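You operate a simulated robot arm through the tools that you are given. There is no shell and no other tool. Be economical: measure what you need, move in short steps, check, and stop when the job is done.

You run a simulated robot arm. Do the job below in one go: nothing can be reset, and whatever is moved stays where it is left.

Task
Take the green jug and leave it on the teal tray on the top of the green bench. Put one of the blocks from the top of the mix bench on the top of the cooling bench. Open the inspection flap. Any order will do. Set down upright: green jug, block.

Only the result counts: the job must be done as asked and must still hold three seconds after the hand-in. Knocking over, shifting, dropping, spilling or breaking anything else fails it.

Robot
A 6-joint arm with a two-finger gripper on a trunk, on a base that drives. Base frame: it is fixed to the floor where the robot stands at the start and does not move with it; the origin is under the middle of the robot, x ahead of it, y to its left, z up; the surface under the hand at the start is at about z = 850. Readings come in mm, rad, newtons and seconds.
Its first joint turns from -2.897 to 2.897 rad. Places, roughly: green jug (16x12x13 cm) [700, 0, 900]; inspection flap [-1000, -2200, 1100]; top of the cooling bench [-1800, 2900, 800]; tray [1750, 3250, 750]. Payload 2.54 kg.
Tool frame: the origin (TCP) lies between the finger pads and is the grasp point; the fingertips stand 30 mm ahead of it; z points along the fingers, y is the line along which they close. Largest opening 116 mm; the body of the gripper starts 95 mm behind the TCP.
Orientation is told as [roll, pitch, yaw] about the base's x, y, z axes, in that order, counted from this pose: with the fingers straight down and closing along the base's y, the tool's x points along the base's -x, its y along +y and its z along -z.

Tools
- The arm moves only by the tool step_arm. Its argument "plan" is a list of rows, each a list of 7 numbers: the turn, a rotation vector about the base's x, y, z in units of 120 degrees (1.0 is 120 degrees), then the shift along the base's x, y, z in units of 150 mm (1.0 is 150 mm), then the gripper command, from -1 (fully open) to 1 (shut), values between in proportion. In form: [[rx, ry, rz, x, y, z, claw], ...]. A call has 1 to 12 rows; each row is the pose to reach, as a shift and turn from the pose commanded when the call began. A call with a number of a shift or a turn outside -1 to 1 is refused whole. Rows are played at 5 a second. More than 50 mm and 0.15 rad between two rows, or a gripper value outside its range, and nothing of the call is played. Where a pose cannot be reached the arm comes as near as it can. A force on the tool above 40 N (or 10 N above the force at the start of the call, whichever is more), or a blocked arm, ends the call early, and 0.2 s more pass. Each finger travels about 72 mm/s and halts on what it meets, pressing with about 24 N; the grip force reading is that of the motor and also rises with nothing between the fingers. The clock runs only during rows and for 0.2 s after the last one: add rows that repeat a pose to give the fingers time. It gives the time, the measured TCP pose, the force on the tool (base axes), the opening and the grip force at its end, in the units of the frame above (readings bear some noise), with the torque about the TCP (base axes, N m) and any sound that the robot's microphone picked up.
- Cameras (640 x 400 px; columns grow to the right, rows downward): "scene" is now at [-31.4, 128.8, 1413.2]; the picture's right is [-0.23, -0.97, 0.00], its down [-0.49, 0.12, -0.86] and it looks along [0.84, -0.20, -0.50] (base axes); focal length 291 px, centre (320, 200). "wrist" rides on the gripper at [69, -15, -122] in the tool frame; the picture's right is [0.21, 0.98, 0.00], its down [-0.83, 0.18, -0.53] and it looks along [-0.52, 0.11, 0.85] (tool axes); focal length 251 px, centre (320, 200). There is no depth. A picture from a camera that has moved, and an enlarged one, comes with that camera's place and axes in the base frame and with its lens.
- camera(camera): a new picture of that camera. The clock stands still meanwhile.
- steer(legs): drives the robot by 1 to 6 legs, each [ahead, left, turn to the left] in mm, mm and rad, along the robot's own axes; the way and the turn of a leg run together, so that a leg with both is an arc; at most 1500 mm and 3.142 rad a leg. The arm and the cameras ride along, it lands a little off, and it stops where it bumps. It gives what a move gives.
- head_to(pan, tilt): turns the head with the scene camera to pan (to the left, within 2.094 rad either way) and tilt (down, from -0.506 to 1.204), counted from straight ahead of the robot. It gives what a move gives.
- enlarge(camera, box): a new picture of the part [left, top, right, bottom] of that camera's present view, enlarged. The clock stands still meanwhile.
- job_done(): hands the job in; it is judged then, once.

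Work in short steps. Places have to be worked out from the pictures, the camera data and where the tool is seen: move nearer, look again, correct. Check each grasp and each placing, and mend what went wrong. You have 165 turns and 120 pictures in all, those below and enlarged ones among them. Open the gripper and draw the arm clear of the work before you hand the job in, unless the task says otherwise; then end with one line.

The tools are called after ">>>" by a JSON object that holds its "name" and its "arguments". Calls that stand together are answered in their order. step_arm: Moves the arm, as the interface text tells. Its arguments: {"type":"object","properties":{"plan":{"type":"array","items":{"type":"array","items":{"type":"number"}}}},"required":["plan"]} The other tools are called the same way: steer (legs) drives the base; head_to (pan, tilt) turns the head that bears the scene camera; camera (camera) takes a picture; enlarge (camera, box) takes an enlarged picture of a part of a camera's view; job_done () hands the job in.

At the start:

```text
clock: 0.0
eef_pos: [677.4, 5.8, 1125.5]
orientation: [0.0, -0.003, 0.001]
ft_force: [0.3, 0.1, -1.1]
torque: [0.03, 0.02, -0.01]
finger_gap: 116.1
grasp_force: 0.0
robot x, y, heading: [1.8, -2.1, 0.003]
head pan, tilt: [-0.236, 0.525]
```

scene: 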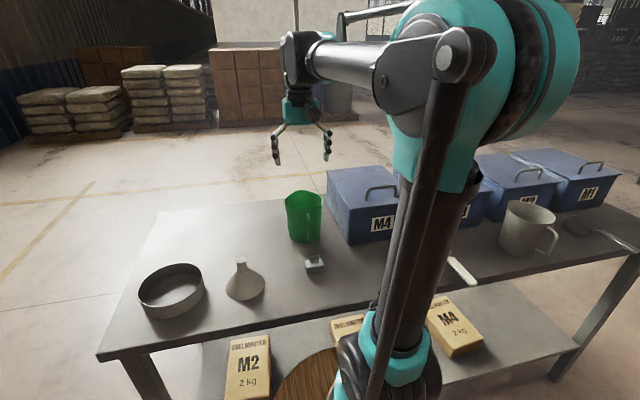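
wrist: 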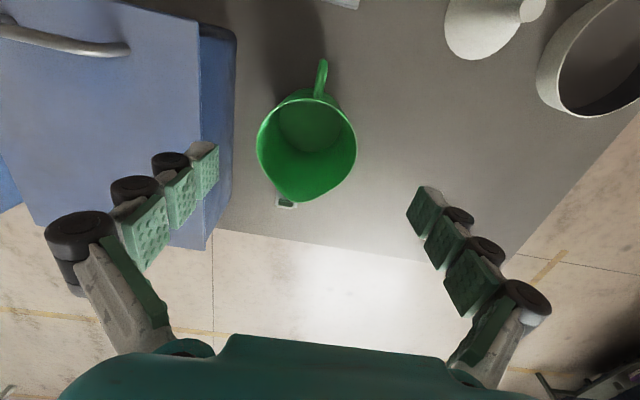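

The green jug stands under the gripper with its handle towards the robot. I'll look closer at it and its contents before choosing the grasp.

>>> {"name": "enlarge", "arguments": {"camera": "wrist", "box": [200, 40, 420, 220]}}

>>> {"name": "enlarge", "arguments": {"camera": "scene", "box": [240, 160, 400, 280]}}

```text
2.22 times, centred on (310, 130) of wrist
camera zoom: at [607.9, -7.7, 1247.6], right [-0.21, 0.98, 0.0], down [0.83, 0.18, 0.54], along [0.52, 0.11, -0.84], focal length 559 px, centre (342, 356)
```

zoom: 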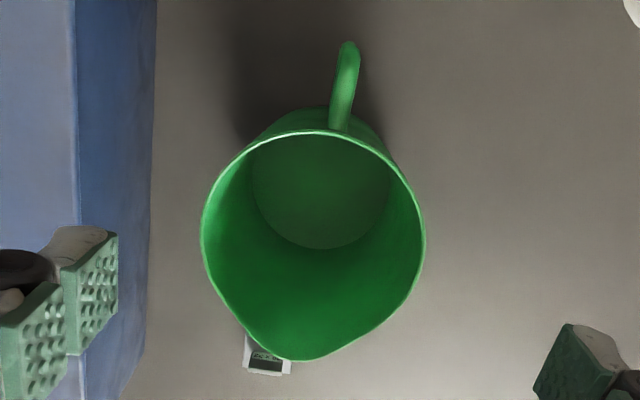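

```text
3.33 times, centred on (320, 220) of scene
camera zoom: at [-31.4, 128.8, 1413.2], right [-0.23, -0.97, 0.0], down [-0.49, 0.12, -0.86], along [0.84, -0.2, -0.5], focal length 971 px, centre (320, 133)
```

zoom: 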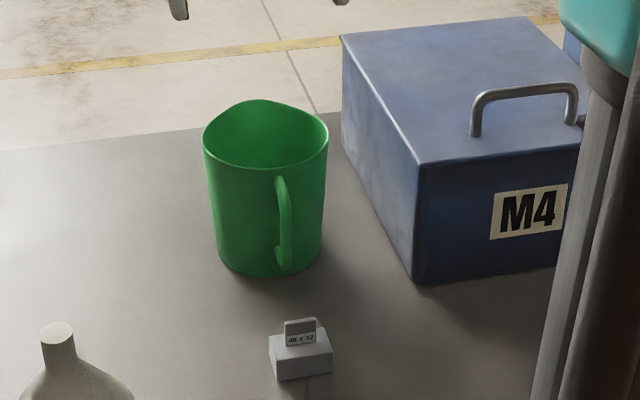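

The jug is empty, its rim about 112 mm across, centred near [704, -2]. I'll grip its +y wall, but first I'll look around to learn the floor plan.

>>> {"name": "head_to", "arguments": {"pan": 1.1, "tilt": 0.3}}

>>> {"name": "camera", "arguments": {"camera": "scene"}}

>>> {"name": "head_to", "arguments": {"pan": 2.09, "tilt": 0.3}}

>>> {"name": "camera", "arguments": {"camera": "scene"}}

>>> {"name": "head_to", "arguments": {"pan": -2.09, "tilt": 0.3}}

>>> {"name": "camera", "arguments": {"camera": "scene"}}

>>> {"name": "head_to", "arguments": {"pan": 0.3, "tilt": 0.4}}

>>> {"name": "camera", "arguments": {"camera": "scene"}}

```text
clock: 1.5
eef_pos: [675.6, 6.6, 1126.0]
orientation: [0.002, 0.0, 0.001]
ft_force: [-0.2, 1.0, -0.2]
torque: [0.01, 0.01, 0.04]
finger_gap: 116.0
grasp_force: 0.1
robot x, y, heading: [1.7, -0.7, 0.004]
head pan, tilt: [1.1, 0.3]
```

```text
115 pictures are left
camera scene: at [-76.9, 233.1, 1434.0], right [0.89, -0.45, 0.0], down [-0.13, -0.26, -0.96], along [0.43, 0.85, -0.3], focal length 291 px, centre (320, 200)
```

scene: 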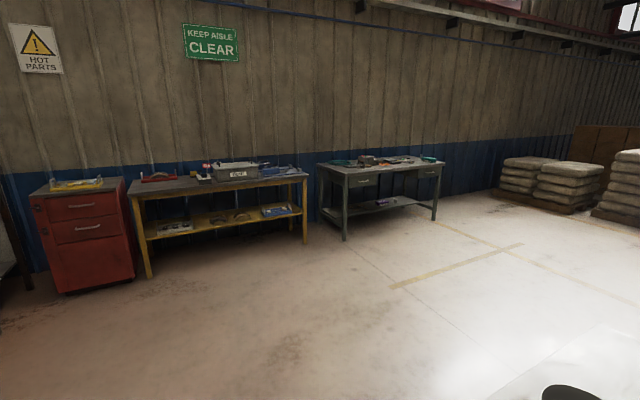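

```text
clock: 2.8
eef_pos: [677.1, 6.6, 1124.4]
orientation: [-0.001, -0.004, 0.001]
ft_force: [-0.1, 0.7, -0.8]
torque: [0.02, 0.0, -0.04]
finger_gap: 116.1
grasp_force: 0.1
robot x, y, heading: [0.7, -3.9, 0.001]
head pan, tilt: [2.089, 0.3]
```

```text
114 pictures are left
camera scene: at [-165.5, 231.0, 1434.0], right [0.87, 0.49, 0.0], down [0.15, -0.26, -0.96], along [-0.47, 0.83, -0.3], focal length 291 px, centre (320, 200)
```

scene: 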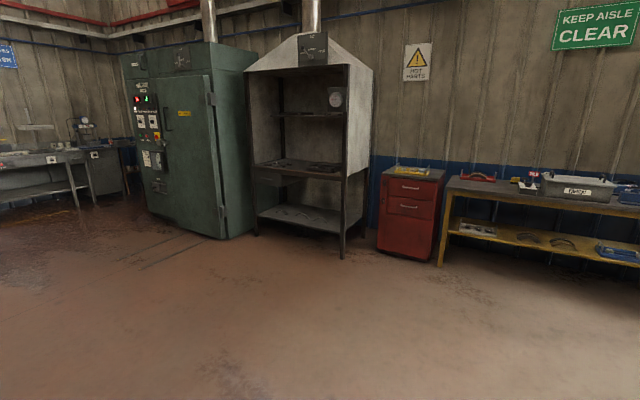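

```text
clock: 6.1
eef_pos: [677.5, 7.4, 1124.9]
orientation: [0.001, -0.002, 0.0]
ft_force: [-0.2, 0.1, 0.2]
torque: [0.01, -0.04, 0.02]
finger_gap: 116.2
grasp_force: 0.0
robot x, y, heading: [2.6, -2.2, 0.002]
head pan, tilt: [-2.089, 0.3]
```

```text
113 pictures are left
camera scene: at [-165.6, 68.8, 1434.0], right [-0.87, 0.5, 0.0], down [0.15, 0.26, -0.96], along [-0.47, -0.83, -0.3], focal length 291 px, centre (320, 200)
```

scene: 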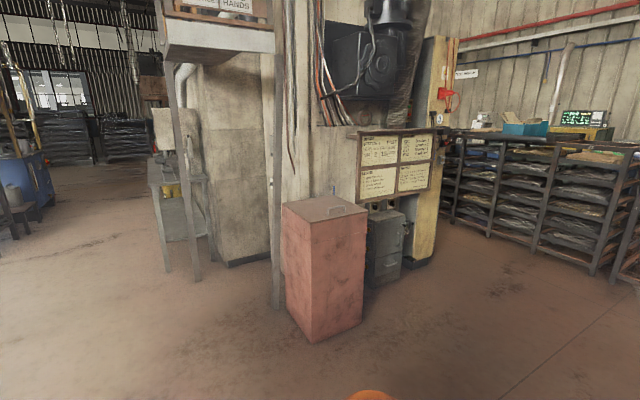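

```text
clock: 8.3
eef_pos: [675.9, 7.1, 1125.2]
orientation: [0.0, -0.002, 0.0]
ft_force: [-0.9, 0.9, -0.8]
torque: [0.01, 0.01, 0.02]
finger_gap: 116.0
grasp_force: 0.0
robot x, y, heading: [7.2, -1.4, -0.002]
head pan, tilt: [0.3, 0.4]
```

```text
112 pictures are left
camera scene: at [-30.8, 177.2, 1424.7], right [0.3, -0.96, 0.0], down [-0.37, -0.11, -0.92], along [0.88, 0.27, -0.39], focal length 291 px, centre (320, 200)
```

scene: 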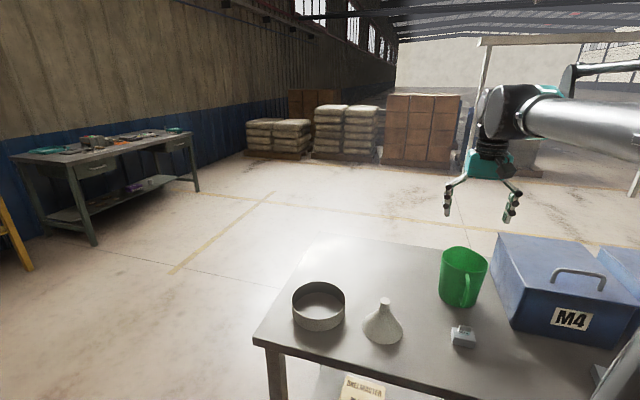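

Rooms understood in part. Now I position the gripper above the +y wall of the jug with a 60 mm gap, and look before going down.

>>> {"name": "step_arm", "arguments": {"plan": [[0, 0, 0, 0.1, 0.15, 0, -0.03], [0, 0, 0, 0.18, 0.31, -0.15, -0.03], [0, 0, 0, 0.18, 0.31, -0.4, -0.03], [0, 0, 0, 0.18, 0.31, -0.55, -0.03], [0, 0, 0, 0.18, 0.31, -0.55, -0.03]]}}

>>> {"name": "camera", "arguments": {"camera": "wrist"}}

>>> {"name": "enlarge", "arguments": {"camera": "scene", "box": [380, 140, 580, 340]}}

```text
clock: 9.5
eef_pos: [702.8, 51.5, 1043.0]
orientation: [0.001, -0.001, 0.001]
ft_force: [0.0, -0.2, 0.6]
torque: [0.02, 0.0, 0.01]
finger_gap: 59.7
grasp_force: 0.1
robot x, y, heading: [-1.4, 1.9, 0.0]
head pan, tilt: [0.3, 0.4]
```

```text
111 pictures are left
camera wrist: at [634.2, 38.1, 1166.2], right [-0.21, 0.98, 0.0], down [0.83, 0.18, 0.54], along [0.52, 0.11, -0.84], focal length 251 px, centre (320, 200)
```

wrist: 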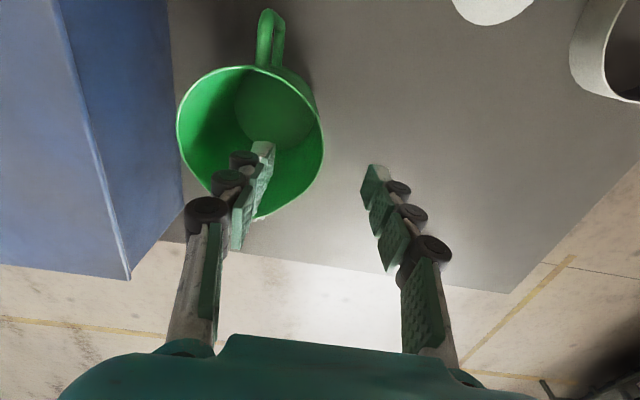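

```text
2.00 times, centred on (480, 240) of scene
camera zoom: at [-30.8, 177.3, 1424.7], right [0.3, -0.96, 0.0], down [-0.37, -0.12, -0.92], along [0.88, 0.27, -0.39], focal length 582 px, centre (0, 120)
```

zoom: 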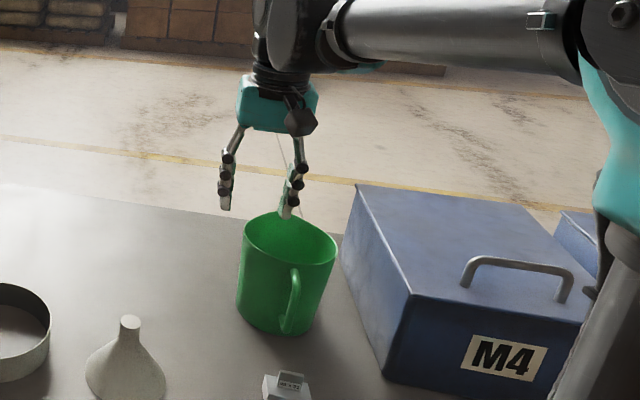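

The inner finger is over the jug's opening and the outer finger is outside it. Wall is at about y = 55, so I go down so the pads straddle it.

>>> {"name": "step_arm", "arguments": {"plan": [[0, 0, 0, 0, 0.02, -0.2, -0.03], [0, 0, 0, 0, 0.02, -0.4, -0.03], [0, 0, 0, 0, 0.02, -0.58, -0.03], [0, 0, 0, 0, 0.02, -0.58, -0.03]]}}

>>> {"name": "camera", "arguments": {"camera": "wrist"}}

>>> {"name": "enlarge", "arguments": {"camera": "scene", "box": [380, 140, 580, 340]}}

```text
clock: 10.5
eef_pos: [703.8, 55.9, 957.3]
orientation: [0.001, -0.001, 0.0]
ft_force: [0.2, -0.4, -0.4]
torque: [-0.02, 0.02, -0.03]
finger_gap: 59.8
grasp_force: 0.0
robot x, y, heading: [-2.3, 1.1, 0.002]
head pan, tilt: [0.3, 0.4]
```

```text
109 pictures are left
camera wrist: at [634.0, 41.4, 1078.5], right [-0.21, 0.98, 0.0], down [0.83, 0.18, 0.54], along [0.52, 0.11, -0.84], focal length 251 px, centre (320, 200)
```

wrist: 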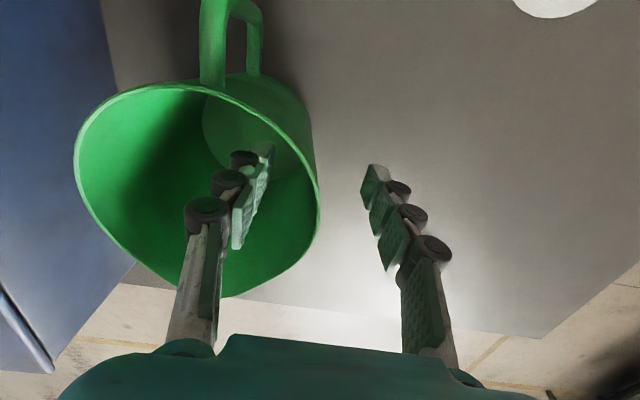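

```text
2.00 times, centred on (480, 240) of scene
camera zoom: at [-30.8, 177.3, 1424.7], right [0.3, -0.96, 0.0], down [-0.37, -0.12, -0.92], along [0.88, 0.27, -0.39], focal length 582 px, centre (0, 120)
```

zoom: 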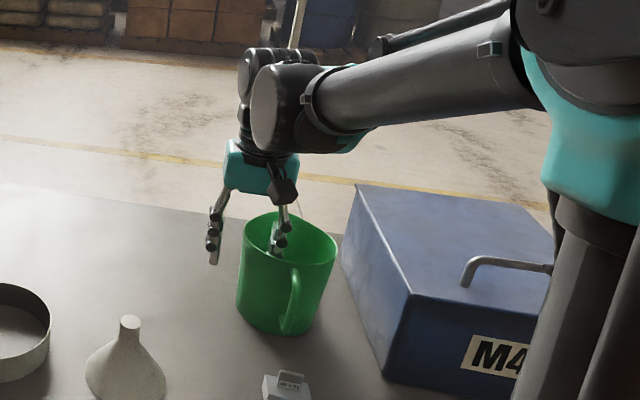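

Fingers straddle the wall. Closing the gripper.

>>> {"name": "step_arm", "arguments": {"plan": [[0, 0, 0, 0, -0.015, 0, -0.03], [0, 0, 0, 0, -0.015, 0, 1], [0, 0, 0, 0, -0.015, 0, 1], [0, 0, 0, 0, -0.015, 0, 1], [0, 0, 0, 0, -0.015, 0, 1], [0, 0, 0, 0, -0.015, 0, 1]]}}

```text
clock: 11.9
eef_pos: [703.3, 53.0, 955.2]
orientation: [0.0, -0.001, -0.001]
ft_force: [-0.5, -2.2, 8.7]
torque: [-1.08, 0.24, 0.09]
finger_gap: 5.9
grasp_force: 23.7
robot x, y, heading: [-1.4, -1.6, 0.0]
head pan, tilt: [0.3, 0.4]
```

Gripped with a 5.9 mm gap. Lift a little and check the load.

>>> {"name": "step_arm", "arguments": {"plan": [[0, 0, 0, 0, 0, 0.1, 1], [0, 0, 0, 0, 0, 0.3, 1], [0, 0, 0, 0, 0, 0.5, 1], [0, 0, 0, 0, 0, 0.5, 1]]}}

>>> {"name": "camera", "arguments": {"camera": "scene"}}

>>> {"name": "camera", "arguments": {"camera": "wrist"}}

```text
clock: 12.9
eef_pos: [703.1, 55.1, 1030.1]
orientation: [0.001, -0.001, 0.001]
ft_force: [0.9, -0.2, -2.5]
torque: [0.11, 0.0, -0.02]
finger_gap: 5.8
grasp_force: 24.0
robot x, y, heading: [-0.5, 3.4, -0.002]
head pan, tilt: [0.3, 0.4]
```

```text
107 pictures are left
camera scene: at [-30.8, 177.3, 1424.7], right [0.3, -0.96, 0.0], down [-0.37, -0.12, -0.92], along [0.88, 0.27, -0.39], focal length 291 px, centre (320, 200)
```

scene: 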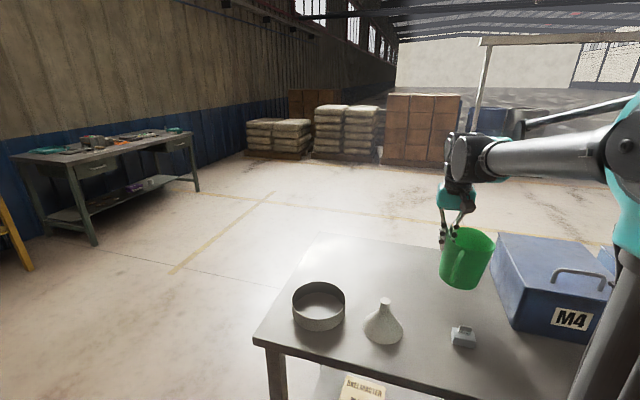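

```text
106 pictures are left
camera wrist: at [634.9, 40.8, 1152.8], right [-0.21, 0.98, 0.0], down [0.83, 0.18, 0.54], along [0.52, 0.11, -0.84], focal length 251 px, centre (320, 200)
```

wrist: 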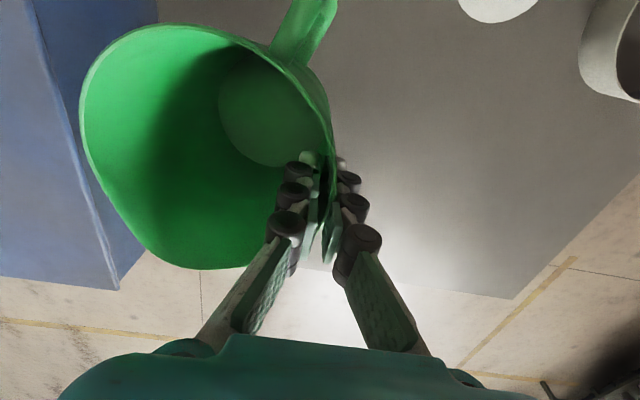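

The jug is held (sagging some degrees, as expected for a wall grip). I raise it and drive back, left, and ahead around the table towards the green bench.

>>> {"name": "step_arm", "arguments": {"plan": [[0, 0, 0, 0, 0, 0.3, 1], [0, 0, 0, 0, 0, 0.6, 1], [0, 0, 0, 0, 0, 0.8, 1], [0, 0, 0, 0, 0, 0.8, 1]]}}

>>> {"name": "steer", "arguments": {"legs": [[-400, 0, 0], [0, 1500, 0], [1500, 0, 0], [650, 0, 0]]}}

>>> {"name": "camera", "arguments": {"camera": "scene"}}

```text
clock: 13.9
eef_pos: [705.5, 53.5, 1151.3]
orientation: [0.001, -0.002, -0.001]
ft_force: [-0.7, -0.8, -1.4]
torque: [0.06, -0.03, 0.01]
finger_gap: 6.0
grasp_force: 23.9
robot x, y, heading: [-0.8, 1.3, 0.002]
head pan, tilt: [0.3, 0.4]
```

```text
clock: 15.7
eef_pos: [520.8, 54.6, 1149.6]
orientation: [-0.001, -0.003, 0.0]
ft_force: [0.4, -0.4, -2.0]
torque: [0.09, 0.0, 0.01]
finger_gap: 6.0
grasp_force: 24.0
robot x, y, heading: [-184.4, -0.9, -0.003]
head pan, tilt: [0.3, 0.4]
stopped in leg 1: the robot was blocked; the commanded pose is now the measured one
```

```text
105 pictures are left
camera scene: at [-215.1, 177.9, 1424.7], right [0.3, -0.95, 0.0], down [-0.37, -0.12, -0.92], along [0.88, 0.27, -0.39], focal length 291 px, centre (320, 200)
```

scene: 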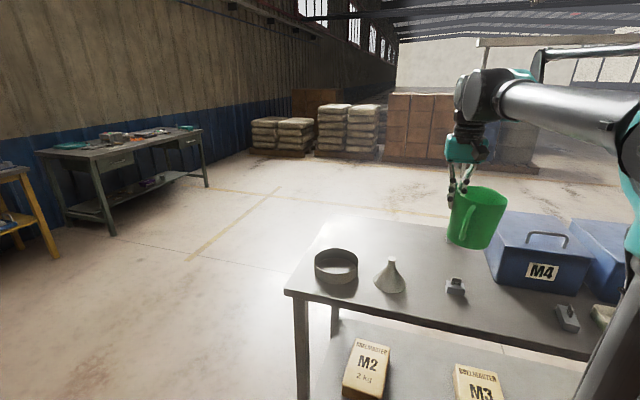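

Blocked after 184 mm backing; something is behind me. I look down and back on both sides.

>>> {"name": "head_to", "arguments": {"pan": 2.09, "tilt": 1.1}}

>>> {"name": "camera", "arguments": {"camera": "scene"}}

>>> {"name": "head_to", "arguments": {"pan": -2.09, "tilt": 1.1}}

>>> {"name": "camera", "arguments": {"camera": "scene"}}

```text
clock: 17.5
eef_pos: [521.0, 55.1, 1150.8]
orientation: [-0.001, -0.003, 0.002]
ft_force: [0.4, 0.6, -2.0]
torque: [0.13, -0.02, -0.01]
finger_gap: 5.9
grasp_force: 24.0
robot x, y, heading: [-183.0, 3.3, 0.002]
head pan, tilt: [2.089, 1.1]
```

```text
104 pictures are left
camera scene: at [-334.8, 205.2, 1367.9], right [0.87, 0.5, 0.0], down [0.44, -0.77, -0.45], along [-0.23, 0.39, -0.89], focal length 291 px, centre (320, 200)
```

scene: 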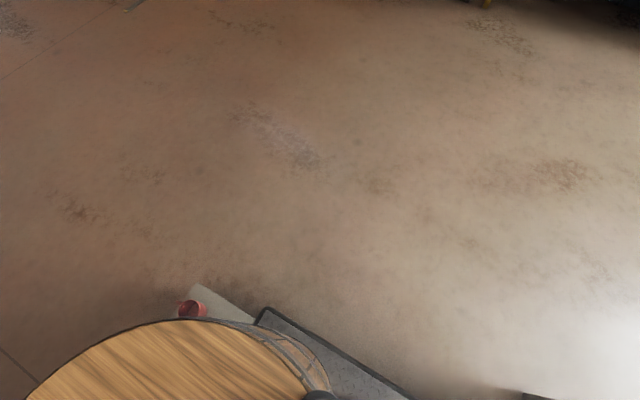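

```text
clock: 20.9
eef_pos: [521.4, 54.2, 1150.7]
orientation: [-0.001, -0.001, 0.001]
ft_force: [-0.3, -0.9, -2.6]
torque: [0.1, -0.02, 0.02]
finger_gap: 6.1
grasp_force: 24.2
robot x, y, heading: [-185.3, -3.0, 0.001]
head pan, tilt: [-2.089, 1.1]
```

```text
103 pictures are left
camera scene: at [-334.7, 95.5, 1367.9], right [-0.87, 0.49, 0.0], down [0.44, 0.77, -0.45], along [-0.22, -0.39, -0.89], focal length 291 px, centre (320, 200)
```

scene: 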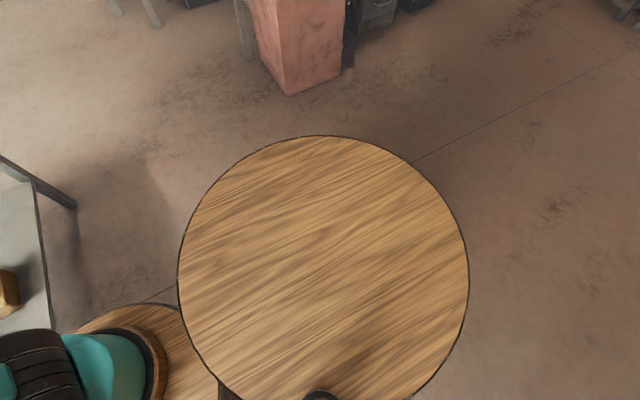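

>>> {"name": "head_to", "arguments": {"pan": 2.09, "tilt": 0.8}}

>>> {"name": "enlarge", "arguments": {"camera": "scene", "box": [0, 200, 320, 400]}}

```text
clock: 24.3
eef_pos: [520.4, 54.4, 1150.7]
orientation: [0.001, -0.002, 0.001]
ft_force: [-0.4, 0.0, -1.5]
torque: [0.11, -0.06, 0.02]
finger_gap: 6.0
grasp_force: 23.7
robot x, y, heading: [-185.9, 1.7, 0.003]
head pan, tilt: [2.089, 0.799]
```

```text
2.00 times, centred on (160, 300) of scene
camera zoom: at [-343.5, 220.4, 1389.6], right [0.87, 0.5, 0.0], down [0.36, -0.62, -0.7], along [-0.35, 0.61, -0.72], focal length 582 px, centre (640, 0)
```

zoom: 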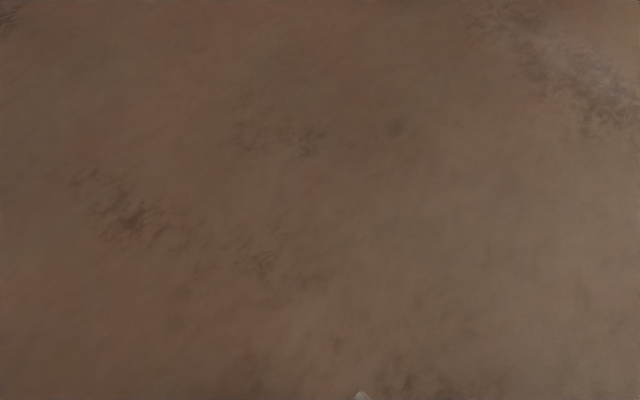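

A small bench edge with something red seems to be right behind me. I go 40 mm ahead to free it, then slide left in the clear aisle, and look back.

>>> {"name": "steer", "arguments": {"legs": [[40, 0, 0], [0, 1400, 0]]}}

>>> {"name": "head_to", "arguments": {"pan": -2.09, "tilt": 0.4}}

>>> {"name": "camera", "arguments": {"camera": "scene"}}

```text
clock: 31.8
eef_pos: [586.0, 1432.6, 1150.6]
orientation: [-0.001, -0.002, -0.036]
ft_force: [-0.1, -0.8, -3.0]
torque: [0.1, 0.02, -0.01]
finger_gap: 5.8
grasp_force: 24.2
robot x, y, heading: [-121.5, 1406.4, -0.036]
head pan, tilt: [2.089, 0.799]
```

```text
clock: 35.2
eef_pos: [585.7, 1434.9, 1149.9]
orientation: [0.0, -0.002, -0.037]
ft_force: [-0.3, 0.5, -2.1]
torque: [0.08, -0.03, 0.0]
finger_gap: 6.2
grasp_force: 24.2
robot x, y, heading: [-122.0, 1403.8, -0.034]
head pan, tilt: [-2.089, 0.4]
```

```text
101 pictures are left
camera scene: at [-283.7, 1480.7, 1424.7], right [-0.85, 0.53, 0.0], down [0.2, 0.33, -0.92], along [-0.48, -0.78, -0.39], focal length 291 px, centre (320, 200)
```

scene: 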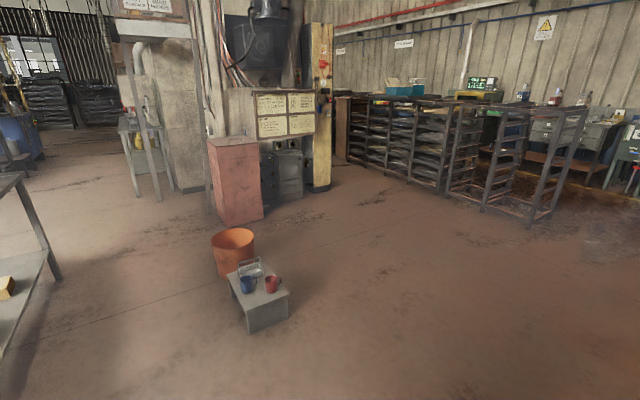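

It was a low stool with two mugs and an orange bucket; all still standing. Now I drive to face the green bench, and look.

>>> {"name": "steer", "arguments": {"legs": [[1000, 100, 0], [850, 0, 0.8], [0, 0, 0.8]]}}

>>> {"name": "head_to", "arguments": {"pan": 0, "tilt": 0.4}}

>>> {"name": "camera", "arguments": {"camera": "scene"}}

```text
clock: 46.6
eef_pos: [1601.3, 2496.2, 1151.1]
orientation: [0.001, -0.002, 1.578]
ft_force: [-0.3, -0.9, -1.7]
torque: [0.03, 0.1, -0.02]
finger_gap: 6.2
grasp_force: 24.2
robot x, y, heading: [1656.3, 1791.7, 1.58]
head pan, tilt: [-2.089, 0.4]
cut short: leg 2
```

```text
clock: 48.6
eef_pos: [1602.0, 2497.1, 1149.4]
orientation: [-0.001, -0.003, 1.578]
ft_force: [0.2, -0.6, -3.1]
torque: [0.03, 0.09, -0.01]
finger_gap: 5.8
grasp_force: 24.1
robot x, y, heading: [1661.9, 1793.7, 1.578]
head pan, tilt: [0.0, 0.4]
```

```text
100 pictures are left
camera scene: at [1511.1, 1763.0, 1424.7], right [1.0, 0.01, 0.0], down [0.0, -0.39, -0.92], along [-0.01, 0.92, -0.39], focal length 291 px, centre (320, 200)
```

scene: 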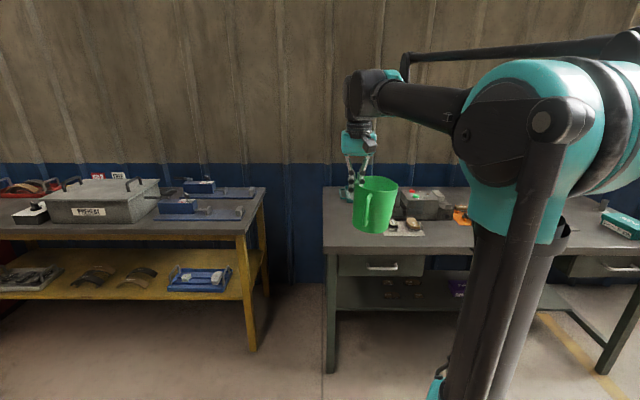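

The jug hides the tray. I use the wrist camera and a zoom.

>>> {"name": "camera", "arguments": {"camera": "wrist"}}

>>> {"name": "enlarge", "arguments": {"camera": "scene", "box": [310, 150, 490, 262]}}

```text
99 pictures are left
camera wrist: at [1617.6, 2427.9, 1273.1], right [-0.98, -0.22, 0.0], down [-0.19, 0.82, 0.53], along [-0.12, 0.52, -0.84], focal length 251 px, centre (320, 200)
```

wrist: 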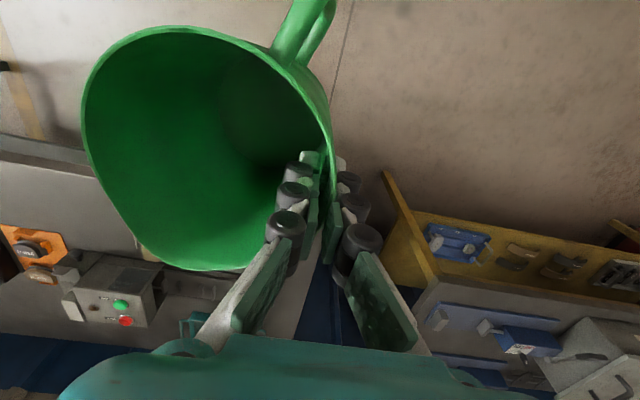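

```text
3.56 times, centred on (400, 206) of scene
camera zoom: at [1511.1, 1763.0, 1424.7], right [1.0, 0.01, 0.0], down [0.0, -0.39, -0.92], along [-0.01, 0.92, -0.39], focal length 1035 px, centre (36, 179)
```

zoom: 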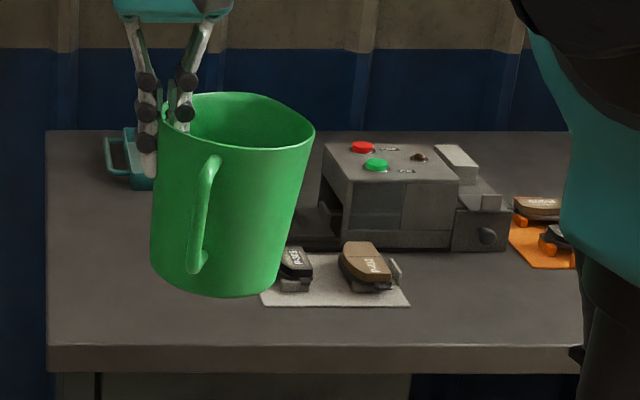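

Raise the arm 200 mm or so to clear the view of the tray.

>>> {"name": "step_arm", "arguments": {"plan": [[0, 0, 0, 0, 0, 0.3, 1], [0, 0, 0, 0, 0, 0.6, 1], [0, 0, 0, 0, 0, 0.9, 1], [0, 0, 0, 0, 0, 0.9, 1]]}}

>>> {"name": "enlarge", "arguments": {"camera": "scene", "box": [300, 120, 540, 270]}}

```text
clock: 49.6
eef_pos: [1599.4, 2494.7, 1284.7]
orientation: [0.0, -0.002, 1.578]
ft_force: [0.3, -0.1, -2.3]
torque: [0.03, 0.09, 0.02]
finger_gap: 6.0
grasp_force: 23.9
robot x, y, heading: [1658.0, 1790.5, 1.579]
head pan, tilt: [0.0, 0.4]
```

```text
2.67 times, centred on (420, 195) of scene
camera zoom: at [1511.1, 1763.0, 1424.7], right [1.0, 0.01, 0.0], down [0.0, -0.39, -0.92], along [-0.01, 0.92, -0.39], focal length 777 px, centre (53, 213)
```

zoom: 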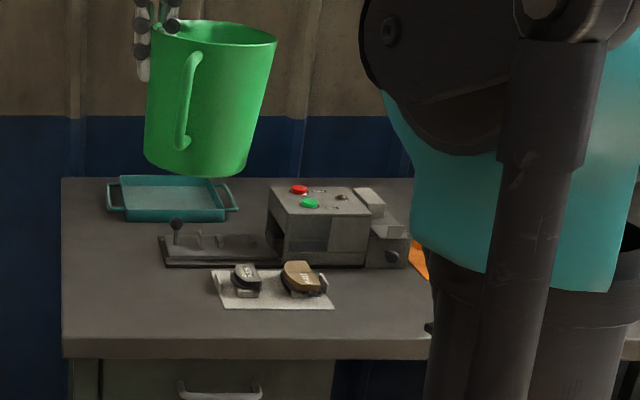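

Teal tray lies around [1755, 3390], left of the grey box device. I drive 90 mm right and 600 mm ahead to bring it into reach, then look down.

>>> {"name": "steer", "arguments": {"legs": [[0, -95, 0], [600, 0, -0.008]]}}

>>> {"name": "head_to", "arguments": {"pan": -0.1, "tilt": 0.6}}

>>> {"name": "camera", "arguments": {"camera": "scene"}}

>>> {"name": "camera", "arguments": {"camera": "wrist"}}

```text
clock: 53.5
eef_pos: [1710.8, 3065.3, 1283.7]
orientation: [0.0, -0.002, 1.554]
ft_force: [0.0, 0.0, -2.1]
torque: [0.01, 0.08, -0.01]
finger_gap: 6.2
grasp_force: 23.9
robot x, y, heading: [1754.7, 2355.7, 1.556]
head pan, tilt: [0.0, 0.4]
stopped in leg 2: the robot was blocked; the commanded pose is now the measured one
```

```text
clock: 54.2
eef_pos: [1711.5, 3064.5, 1284.9]
orientation: [0.001, -0.002, 1.554]
ft_force: [0.2, 0.4, -2.8]
torque: [0.03, 0.09, 0.01]
finger_gap: 5.8
grasp_force: 24.1
robot x, y, heading: [1751.6, 2360.1, 1.549]
head pan, tilt: [-0.099, 0.6]
```

```text
96 pictures are left
camera scene: at [1613.1, 2329.4, 1406.5], right [0.99, -0.12, 0.0], down [-0.07, -0.56, -0.83], along [0.1, 0.82, -0.56], focal length 291 px, centre (320, 200)
```

scene: 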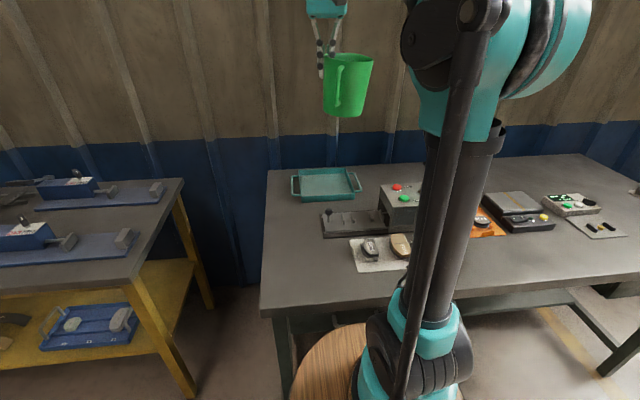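

```text
95 pictures are left
camera wrist: at [1725.2, 2995.8, 1406.7], right [-0.98, -0.2, 0.0], down [-0.17, 0.83, 0.54], along [-0.1, 0.53, -0.84], focal length 251 px, centre (320, 200)
```

wrist: 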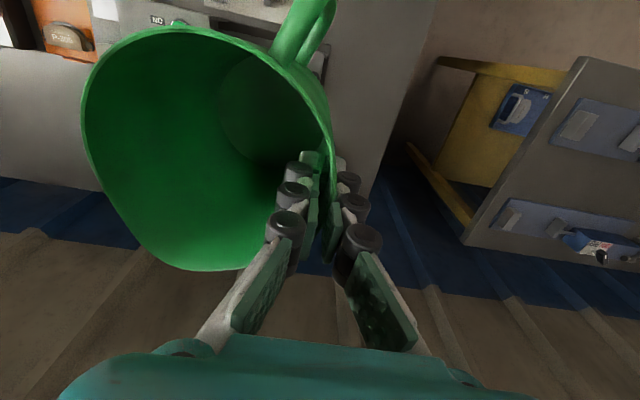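

Base is up against the bench. I zoom to refine the tray's location.

>>> {"name": "enlarge", "arguments": {"camera": "scene", "box": [260, 150, 420, 250]}}

```text
4.00 times, centred on (340, 200) of scene
camera zoom: at [1613.1, 2329.4, 1406.5], right [0.99, -0.12, 0.0], down [-0.07, -0.56, -0.83], along [0.1, 0.82, -0.56], focal length 1165 px, centre (240, 200)
```

zoom: 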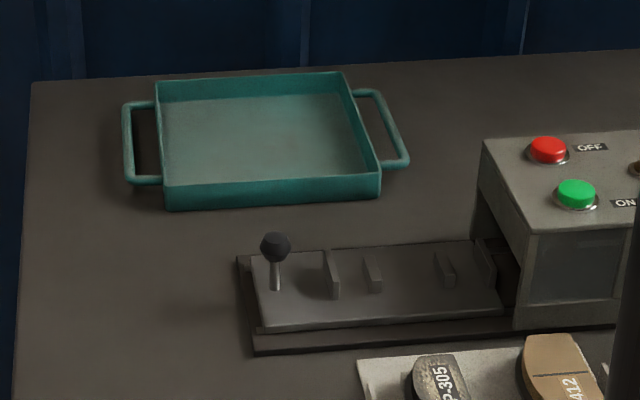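

Tray measured at about x 1650–1848, y 3207–3390, z ≈ 795, so I want the jug axis at about [1748, 3320] so the handle also fits in it. I move towards it and roll 0.165 rad to level the sagging jug.

>>> {"name": "step_arm", "arguments": {"plan": [[0, -0.02, 0, -0.02, 0.25, -0.2, 1], [0, -0.04, 0, -0.04, 0.5, -0.4, 1], [0, -0.06, 0, -0.06, 0.75, -0.6, 1], [0, -0.08, 0, -0.1, 1, -0.8, 1], [0, -0.08, 0, -0.1, 1, -1, 1], [0, -0.08, 0, -0.1, 1, -1, 1]]}}

>>> {"name": "enlarge", "arguments": {"camera": "scene", "box": [220, 50, 460, 250]}}

```text
clock: 55.6
eef_pos: [1695.9, 3215.5, 1134.6]
orientation: [-0.169, -0.005, 1.555]
ft_force: [0.2, 0.5, -1.3]
torque: [0.02, 0.12, 0.02]
finger_gap: 6.1
grasp_force: 23.8
robot x, y, heading: [1755.4, 2361.5, 1.552]
head pan, tilt: [-0.099, 0.6]
```

```text
2.00 times, centred on (340, 150) of scene
camera zoom: at [1613.1, 2329.4, 1406.5], right [0.99, -0.12, 0.0], down [-0.07, -0.56, -0.83], along [0.1, 0.82, -0.56], focal length 582 px, centre (280, 300)
```

zoom: 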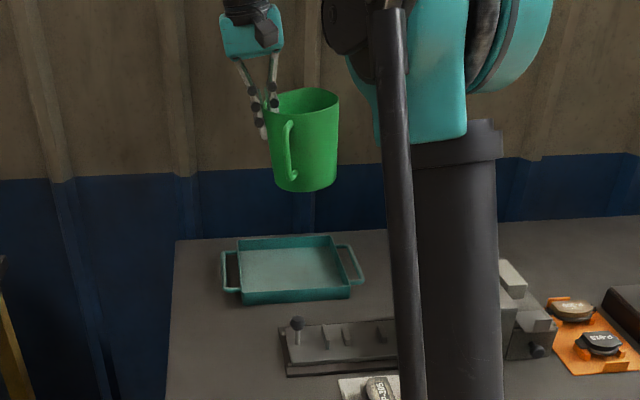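

The jug now looks upright. Continue over the tray, down to about 80 mm above it.

>>> {"name": "step_arm", "arguments": {"plan": [[0, 0, 0, 0, 0.2, -0.2, 1], [0, 0, 0, 0, 0.4, -0.4, 1], [0, 0, 0, 0, 0.6, -0.6, 1], [0, 0, 0, 0, 0.69, -0.8, 1], [0, 0, 0, 0, 0.69, -1, 1], [0, 0, 0, 0, 0.69, -1, 1]]}}

>>> {"name": "enlarge", "arguments": {"camera": "scene", "box": [260, 100, 420, 225]}}

>>> {"name": "camera", "arguments": {"camera": "wrist"}}

```text
clock: 57.0
eef_pos: [1698.7, 3319.9, 983.5]
orientation: [-0.168, -0.006, 1.554]
ft_force: [0.4, 0.8, -2.1]
torque: [0.0, 0.1, 0.02]
finger_gap: 6.0
grasp_force: 23.9
robot x, y, heading: [1751.0, 2359.6, 1.556]
head pan, tilt: [-0.099, 0.6]
```

```text
3.20 times, centred on (340, 162) of scene
camera zoom: at [1613.1, 2329.5, 1406.5], right [0.99, -0.12, 0.0], down [-0.07, -0.56, -0.83], along [0.1, 0.82, -0.56], focal length 932 px, centre (256, 320)
```

zoom: 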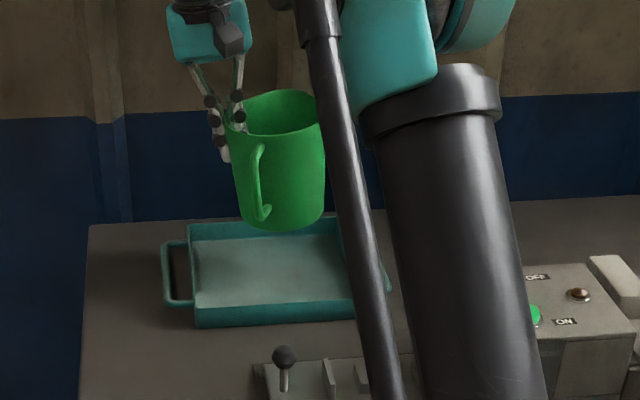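

```text
91 pictures are left
camera wrist: at [1692.5, 3250.5, 1107.1], right [-0.97, -0.2, -0.16], down [-0.25, 0.83, 0.5], along [0.04, 0.53, -0.85], focal length 251 px, centre (320, 200)
```

wrist: 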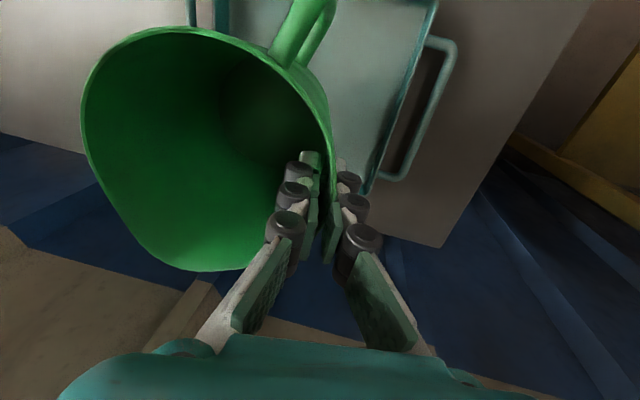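

Tray's back-left corner agrees with my estimate and the jug is above its middle. Lowering 65 mm, then in small steps.

>>> {"name": "step_arm", "arguments": {"plan": [[0, 0, 0, 0, 0, -0.2, 1], [0, 0, 0, 0, 0, -0.35, 1], [0, 0, 0, 0, 0, -0.43, 1], [0, 0, 0, 0, 0, -0.43, 1]]}}

>>> {"name": "enlarge", "arguments": {"camera": "scene", "box": [260, 100, 420, 225]}}

```text
clock: 58.0
eef_pos: [1697.1, 3320.0, 917.0]
orientation: [-0.168, -0.004, 1.554]
ft_force: [0.5, 0.1, -2.4]
torque: [0.05, 0.09, 0.02]
finger_gap: 5.9
grasp_force: 23.9
robot x, y, heading: [1750.6, 2362.2, 1.552]
head pan, tilt: [-0.099, 0.6]
```

```text
3.20 times, centred on (340, 162) of scene
camera zoom: at [1613.1, 2329.5, 1406.5], right [0.99, -0.12, 0.0], down [-0.07, -0.56, -0.83], along [0.1, 0.82, -0.56], focal length 932 px, centre (256, 320)
```

zoom: 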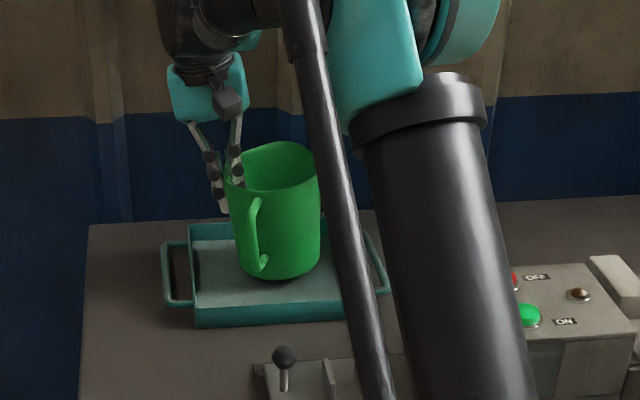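

Still hanging free, close above the tray. Lower a bit more in small rows.

>>> {"name": "step_arm", "arguments": {"plan": [[0, 0, 0, 0, 0, -0.04, 1], [0, 0, 0, 0, 0, -0.08, 1], [0, 0, 0, 0, 0, -0.08, 1]]}}

>>> {"name": "step_arm", "arguments": {"plan": [[0, 0, 0, 0, 0, -0.025, 1], [0, 0, 0, 0, 0, -0.05, 1], [0, 0, 0, 0, 0, -0.05, 1]]}}

```text
clock: 58.9
eef_pos: [1694.0, 3320.9, 906.1]
orientation: [-0.169, -0.005, 1.554]
ft_force: [0.2, 2.2, 5.9]
torque: [0.19, 0.05, 0.04]
finger_gap: 5.9
grasp_force: 23.9
robot x, y, heading: [1756.6, 2361.6, 1.549]
head pan, tilt: [-0.099, 0.6]
```

```text
clock: 59.6
eef_pos: [1694.8, 3318.8, 899.4]
orientation: [-0.167, -0.006, 1.553]
ft_force: [-2.1, 2.4, 17.3]
torque: [0.07, -0.05, 0.01]
finger_gap: 6.0
grasp_force: 24.0
robot x, y, heading: [1752.9, 2359.9, 1.553]
head pan, tilt: [-0.099, 0.6]
```

Jug is on the tray (17 N upward). Ease up 3 mm, then open to about 40 mm.

>>> {"name": "step_arm", "arguments": {"plan": [[0, 0, 0, 0, 0, 0.02, 1], [0, 0, 0, 0, 0, 0.02, 0.7], [0, 0, 0, 0, 0, 0.02, 0.4], [0, 0, 0, 0, 0, 0.02, 0.3], [0, 0, 0, 0, 0, 0.02, 0.3]]}}

>>> {"name": "enlarge", "arguments": {"camera": "scene", "box": [260, 100, 420, 225]}}

>>> {"name": "camera", "arguments": {"camera": "wrist"}}

```text
clock: 60.9
eef_pos: [1695.9, 3318.8, 901.4]
orientation: [-0.166, -0.004, 1.552]
ft_force: [0.3, -1.1, -0.7]
torque: [-0.02, -0.01, -0.02]
finger_gap: 40.6
grasp_force: 0.1
robot x, y, heading: [1758.4, 2357.2, 1.551]
head pan, tilt: [-0.099, 0.6]
```

```text
3.20 times, centred on (340, 162) of scene
camera zoom: at [1613.1, 2329.4, 1406.5], right [0.99, -0.12, 0.0], down [-0.07, -0.56, -0.83], along [0.1, 0.82, -0.56], focal length 932 px, centre (256, 320)
```

zoom: 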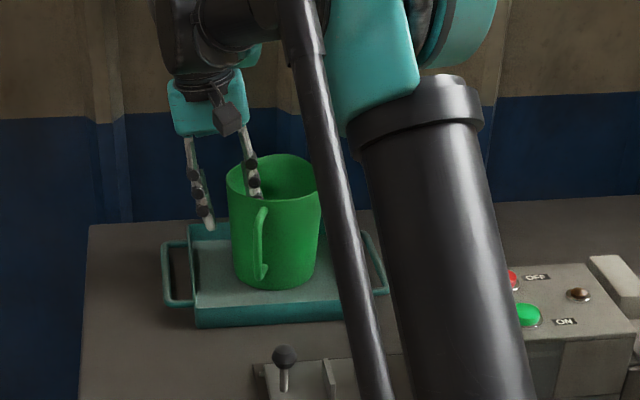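

```text
88 pictures are left
camera wrist: at [1689.3, 3249.7, 1024.8], right [-0.97, -0.2, -0.16], down [-0.25, 0.83, 0.5], along [0.04, 0.53, -0.85], focal length 251 px, centre (320, 200)
```

wrist: 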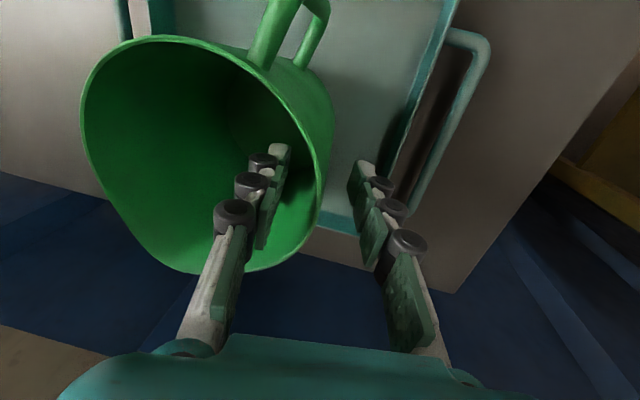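

The jug stands upright in the tray. I withdraw along the finger axis, then level the tool, and back up.

>>> {"name": "step_arm", "arguments": {"plan": [[0, 0, 0, -0.033, 0, 0.2, 0.3], [0, 0, 0, -0.083, 0, 0.5, 0.3], [0, 0, 0, -0.125, 0, 0.75, 0.3], [0, 0.04, 0, -0.16, 0, 0.98, 0.3], [0, 0.08, 0, -0.16, -0.3, 1, 0.3], [0, 0.08, 0, -0.16, -0.6, 1, 0.3], [0, 0.08, 0, -0.16, -0.9, 1, 0.3], [0, 0.08, 0, -0.16, -1, 1, 0.3]]}}

>>> {"name": "enlarge", "arguments": {"camera": "scene", "box": [260, 100, 420, 225]}}

```text
clock: 62.6
eef_pos: [1672.8, 3168.9, 1051.3]
orientation: [0.0, 0.0, 1.552]
ft_force: [-0.9, 1.0, -0.2]
torque: [-0.01, -0.01, 0.03]
finger_gap: 40.6
grasp_force: 0.1
robot x, y, heading: [1754.6, 2360.5, 1.55]
head pan, tilt: [-0.099, 0.6]
```

```text
3.20 times, centred on (340, 162) of scene
camera zoom: at [1613.0, 2329.6, 1406.5], right [0.99, -0.12, 0.0], down [-0.07, -0.56, -0.83], along [0.1, 0.82, -0.56], focal length 932 px, centre (256, 320)
```

zoom: 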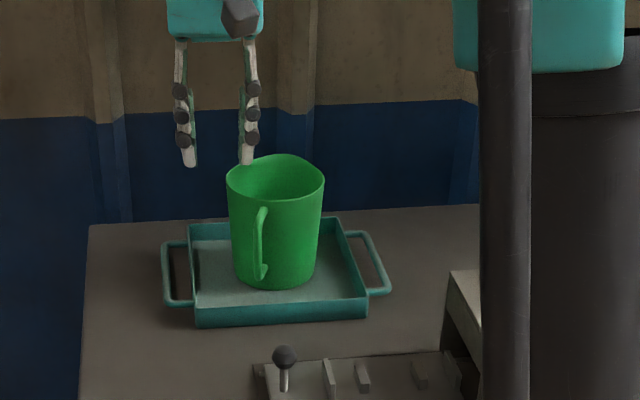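

Jug task done. Retract the arm, back off, and go back to the first bench (sieve, funnel, bins – likely the mix bench) via the aisle.

>>> {"name": "step_arm", "arguments": {"plan": [[0, 0, 0, 0.05, -0.3, 0.2, 0.3], [0, 0, 0, 0.1, -0.6, 0.4, 0.3], [0, 0, 0, 0.15, -0.9, 0.6, 0.3], [0, 0, 0, 0.2, -1, 0.8, 0.3]]}}

>>> {"name": "steer", "arguments": {"legs": [[-800, 0, 0], [0, 1450, 0], [0, 300, -1.55]]}}

>>> {"name": "head_to", "arguments": {"pan": -0.7, "tilt": 0.4}}

>>> {"name": "camera", "arguments": {"camera": "scene"}}

```text
refused: row 1 steps farther than a row can; nothing moved
```

```text
clock: 77.6
eef_pos: [923.2, 1849.0, 1049.9]
orientation: [0.0, -0.003, -0.006]
ft_force: [-1.2, -0.3, -0.8]
torque: [0.0, -0.02, 0.0]
finger_gap: 40.6
grasp_force: 0.0
robot x, y, heading: [115.3, 1759.4, -0.01]
head pan, tilt: [-0.099, 0.6]
cut short: leg 3
```

```text
clock: 78.6
eef_pos: [923.8, 1848.4, 1052.2]
orientation: [-0.001, -0.002, -0.007]
ft_force: [0.0, 0.6, -0.4]
torque: [-0.01, 0.0, 0.02]
finger_gap: 40.4
grasp_force: 0.0
robot x, y, heading: [113.8, 1759.6, -0.006]
head pan, tilt: [-0.7, 0.4]
```

```text
86 pictures are left
camera scene: at [66.3, 1849.8, 1424.7], right [-0.65, -0.76, 0.0], down [-0.3, 0.25, -0.92], along [0.7, -0.6, -0.39], focal length 291 px, centre (320, 200)
```

scene: 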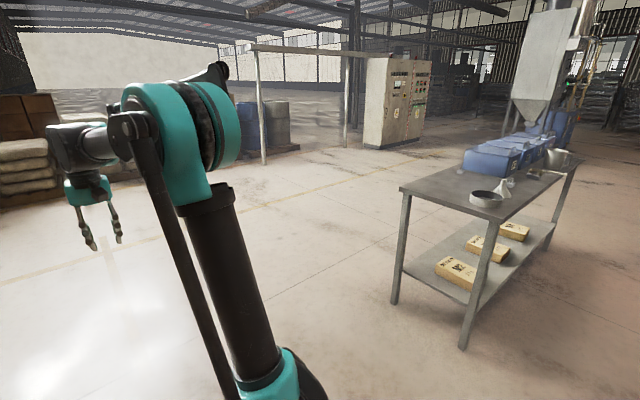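

Now raise and retract the arm, then go to stand before the bench's left part and look at its top.

>>> {"name": "step_arm", "arguments": {"plan": [[0, 0, 0, -0.2, 0, 0.2, 0.3], [0, 0, 0, -0.4, 0, 0.4, 0.3], [0, 0, 0, -0.6, 0, 0.6, 0.3], [0, 0, 0, -0.8, 0, 0.8, 0.3], [0, 0, 0, -1, 0, 1, 0.3], [0, 0, 0, -1, 0, 1, 0.3]]}}

>>> {"name": "steer", "arguments": {"legs": [[-170, 0, 0.008], [0, -1300, 0]]}}

>>> {"name": "head_to", "arguments": {"pan": -0.5, "tilt": 0.6}}

>>> {"name": "camera", "arguments": {"camera": "scene"}}

```text
clock: 80.0
eef_pos: [775.3, 1849.7, 1202.2]
orientation: [-0.001, -0.003, -0.007]
ft_force: [0.1, -1.0, 0.9]
torque: [0.02, -0.01, 0.01]
finger_gap: 40.8
grasp_force: 0.0
robot x, y, heading: [110.7, 1761.2, -0.01]
head pan, tilt: [-0.7, 0.4]
```

```text
clock: 87.7
eef_pos: [615.4, 541.0, 1201.2]
orientation: [-0.001, -0.003, 0.01]
ft_force: [0.7, -0.6, 0.6]
torque: [0.03, 0.01, -0.01]
finger_gap: 40.7
grasp_force: 0.0
robot x, y, heading: [-42.4, 441.3, 0.007]
head pan, tilt: [-0.7, 0.4]
```

```text
clock: 88.4
eef_pos: [617.1, 539.8, 1202.5]
orientation: [0.0, 0.0, 0.008]
ft_force: [0.5, 0.0, -0.7]
torque: [0.0, -0.01, -0.02]
finger_gap: 40.5
grasp_force: 0.1
robot x, y, heading: [-40.7, 442.7, 0.007]
head pan, tilt: [-0.499, 0.6]
```

```text
85 pictures are left
camera scene: at [-85.2, 547.6, 1406.5], right [-0.47, -0.88, 0.0], down [-0.5, 0.27, -0.83], along [0.73, -0.39, -0.56], focal length 291 px, centre (320, 200)
```

scene: 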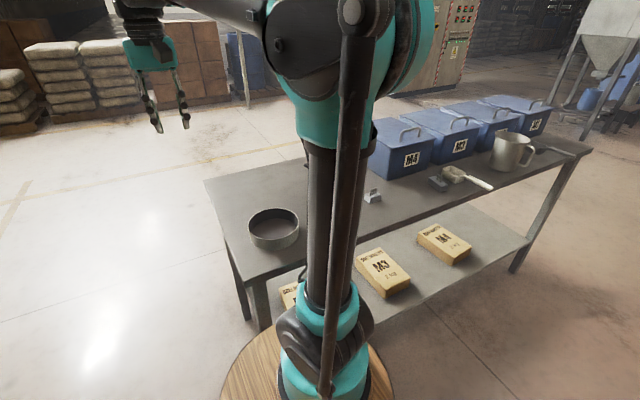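

>>> {"name": "enlarge", "arguments": {"camera": "scene", "box": [340, 90, 600, 250]}}

```text
2.46 times, centred on (470, 170) of scene
camera zoom: at [-85.2, 547.6, 1406.5], right [-0.47, -0.88, 0.0], down [-0.5, 0.27, -0.83], along [0.73, -0.39, -0.56], focal length 717 px, centre (-49, 274)
```

zoom: 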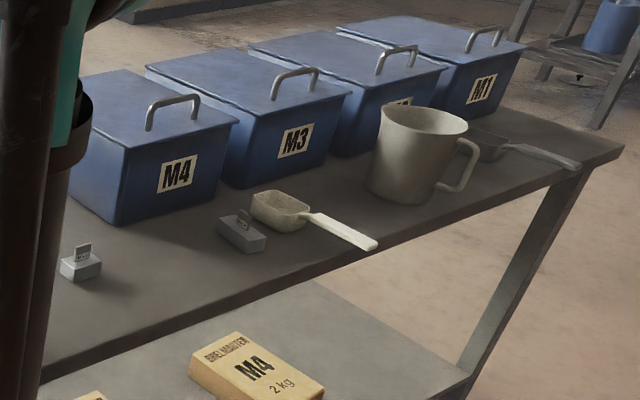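

Two small grey blocks with tags sit on this bench (about [550, 8] and further right). I slide right to work on the near one and look with the wrist camera.

>>> {"name": "steer", "arguments": {"legs": [[0, -430, -0.007]]}}

>>> {"name": "step_arm", "arguments": {"plan": [[0, 0, 0, 0, -0.2, -0.2, 0], [0, 0, 0, 0, -0.4, -0.4, -0.3], [0, 0, 0, -0.1, -0.6, -0.6, -0.3], [0, 0, 0, -0.2, -0.6, -0.8, -0.3], [0, 0, 0, -0.3, -0.6, -1, -0.3], [0, 0, 0, -0.3, -0.6, -1, -0.3]]}}

>>> {"name": "camera", "arguments": {"camera": "wrist"}}

>>> {"name": "head_to", "arguments": {"pan": -0.2, "tilt": 0.75}}

>>> {"name": "camera", "arguments": {"camera": "scene"}}

```text
clock: 91.1
eef_pos: [619.5, 101.1, 1201.0]
orientation: [0.0, -0.001, 0.007]
ft_force: [-0.1, 0.1, 1.1]
torque: [-0.01, -0.01, -0.01]
finger_gap: 40.6
grasp_force: 0.1
robot x, y, heading: [-35.7, 1.3, 0.007]
head pan, tilt: [-0.499, 0.6]
```

```text
clock: 92.5
eef_pos: [576.2, 10.9, 1053.1]
orientation: [-0.002, 0.0, 0.006]
ft_force: [-0.4, -0.4, 0.3]
torque: [0.02, 0.0, 0.04]
finger_gap: 75.4
grasp_force: 0.1
robot x, y, heading: [-40.6, 2.1, 0.009]
head pan, tilt: [-0.499, 0.6]
```

```text
83 pictures are left
camera wrist: at [507.1, -4.5, 1175.0], right [-0.22, 0.98, 0.0], down [0.82, 0.19, 0.54], along [0.52, 0.12, -0.84], focal length 251 px, centre (320, 200)
```

wrist: 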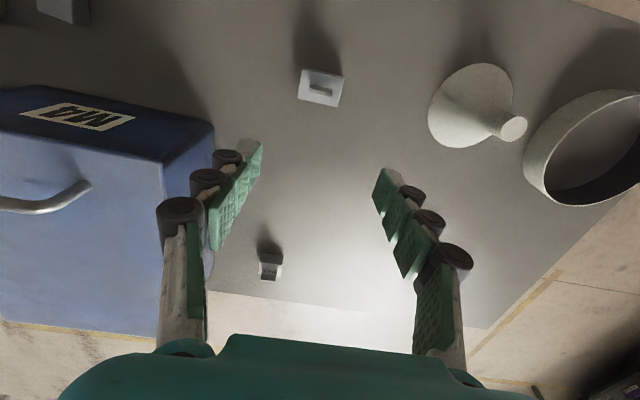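

```text
clock: 93.3
eef_pos: [575.6, 10.6, 1053.4]
orientation: [-0.001, -0.002, 0.007]
ft_force: [0.2, 0.5, -0.6]
torque: [0.01, -0.03, 0.02]
finger_gap: 75.2
grasp_force: 0.1
robot x, y, heading: [-37.2, 4.3, 0.011]
head pan, tilt: [-0.201, 0.75]
```

```text
82 pictures are left
camera scene: at [-78.0, 134.8, 1393.6], right [-0.19, -0.98, 0.0], down [-0.67, 0.13, -0.73], along [0.72, -0.14, -0.68], focal length 291 px, centre (320, 200)
```

scene: 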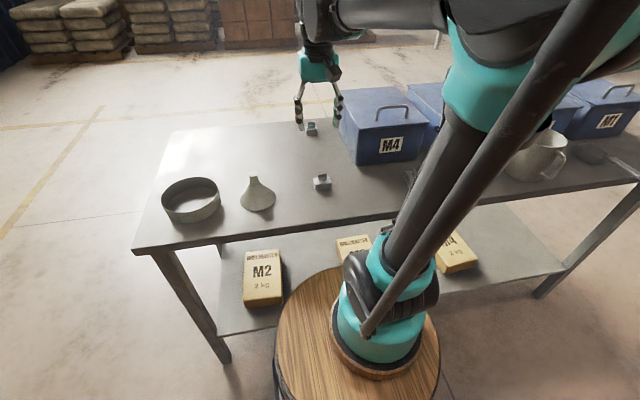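

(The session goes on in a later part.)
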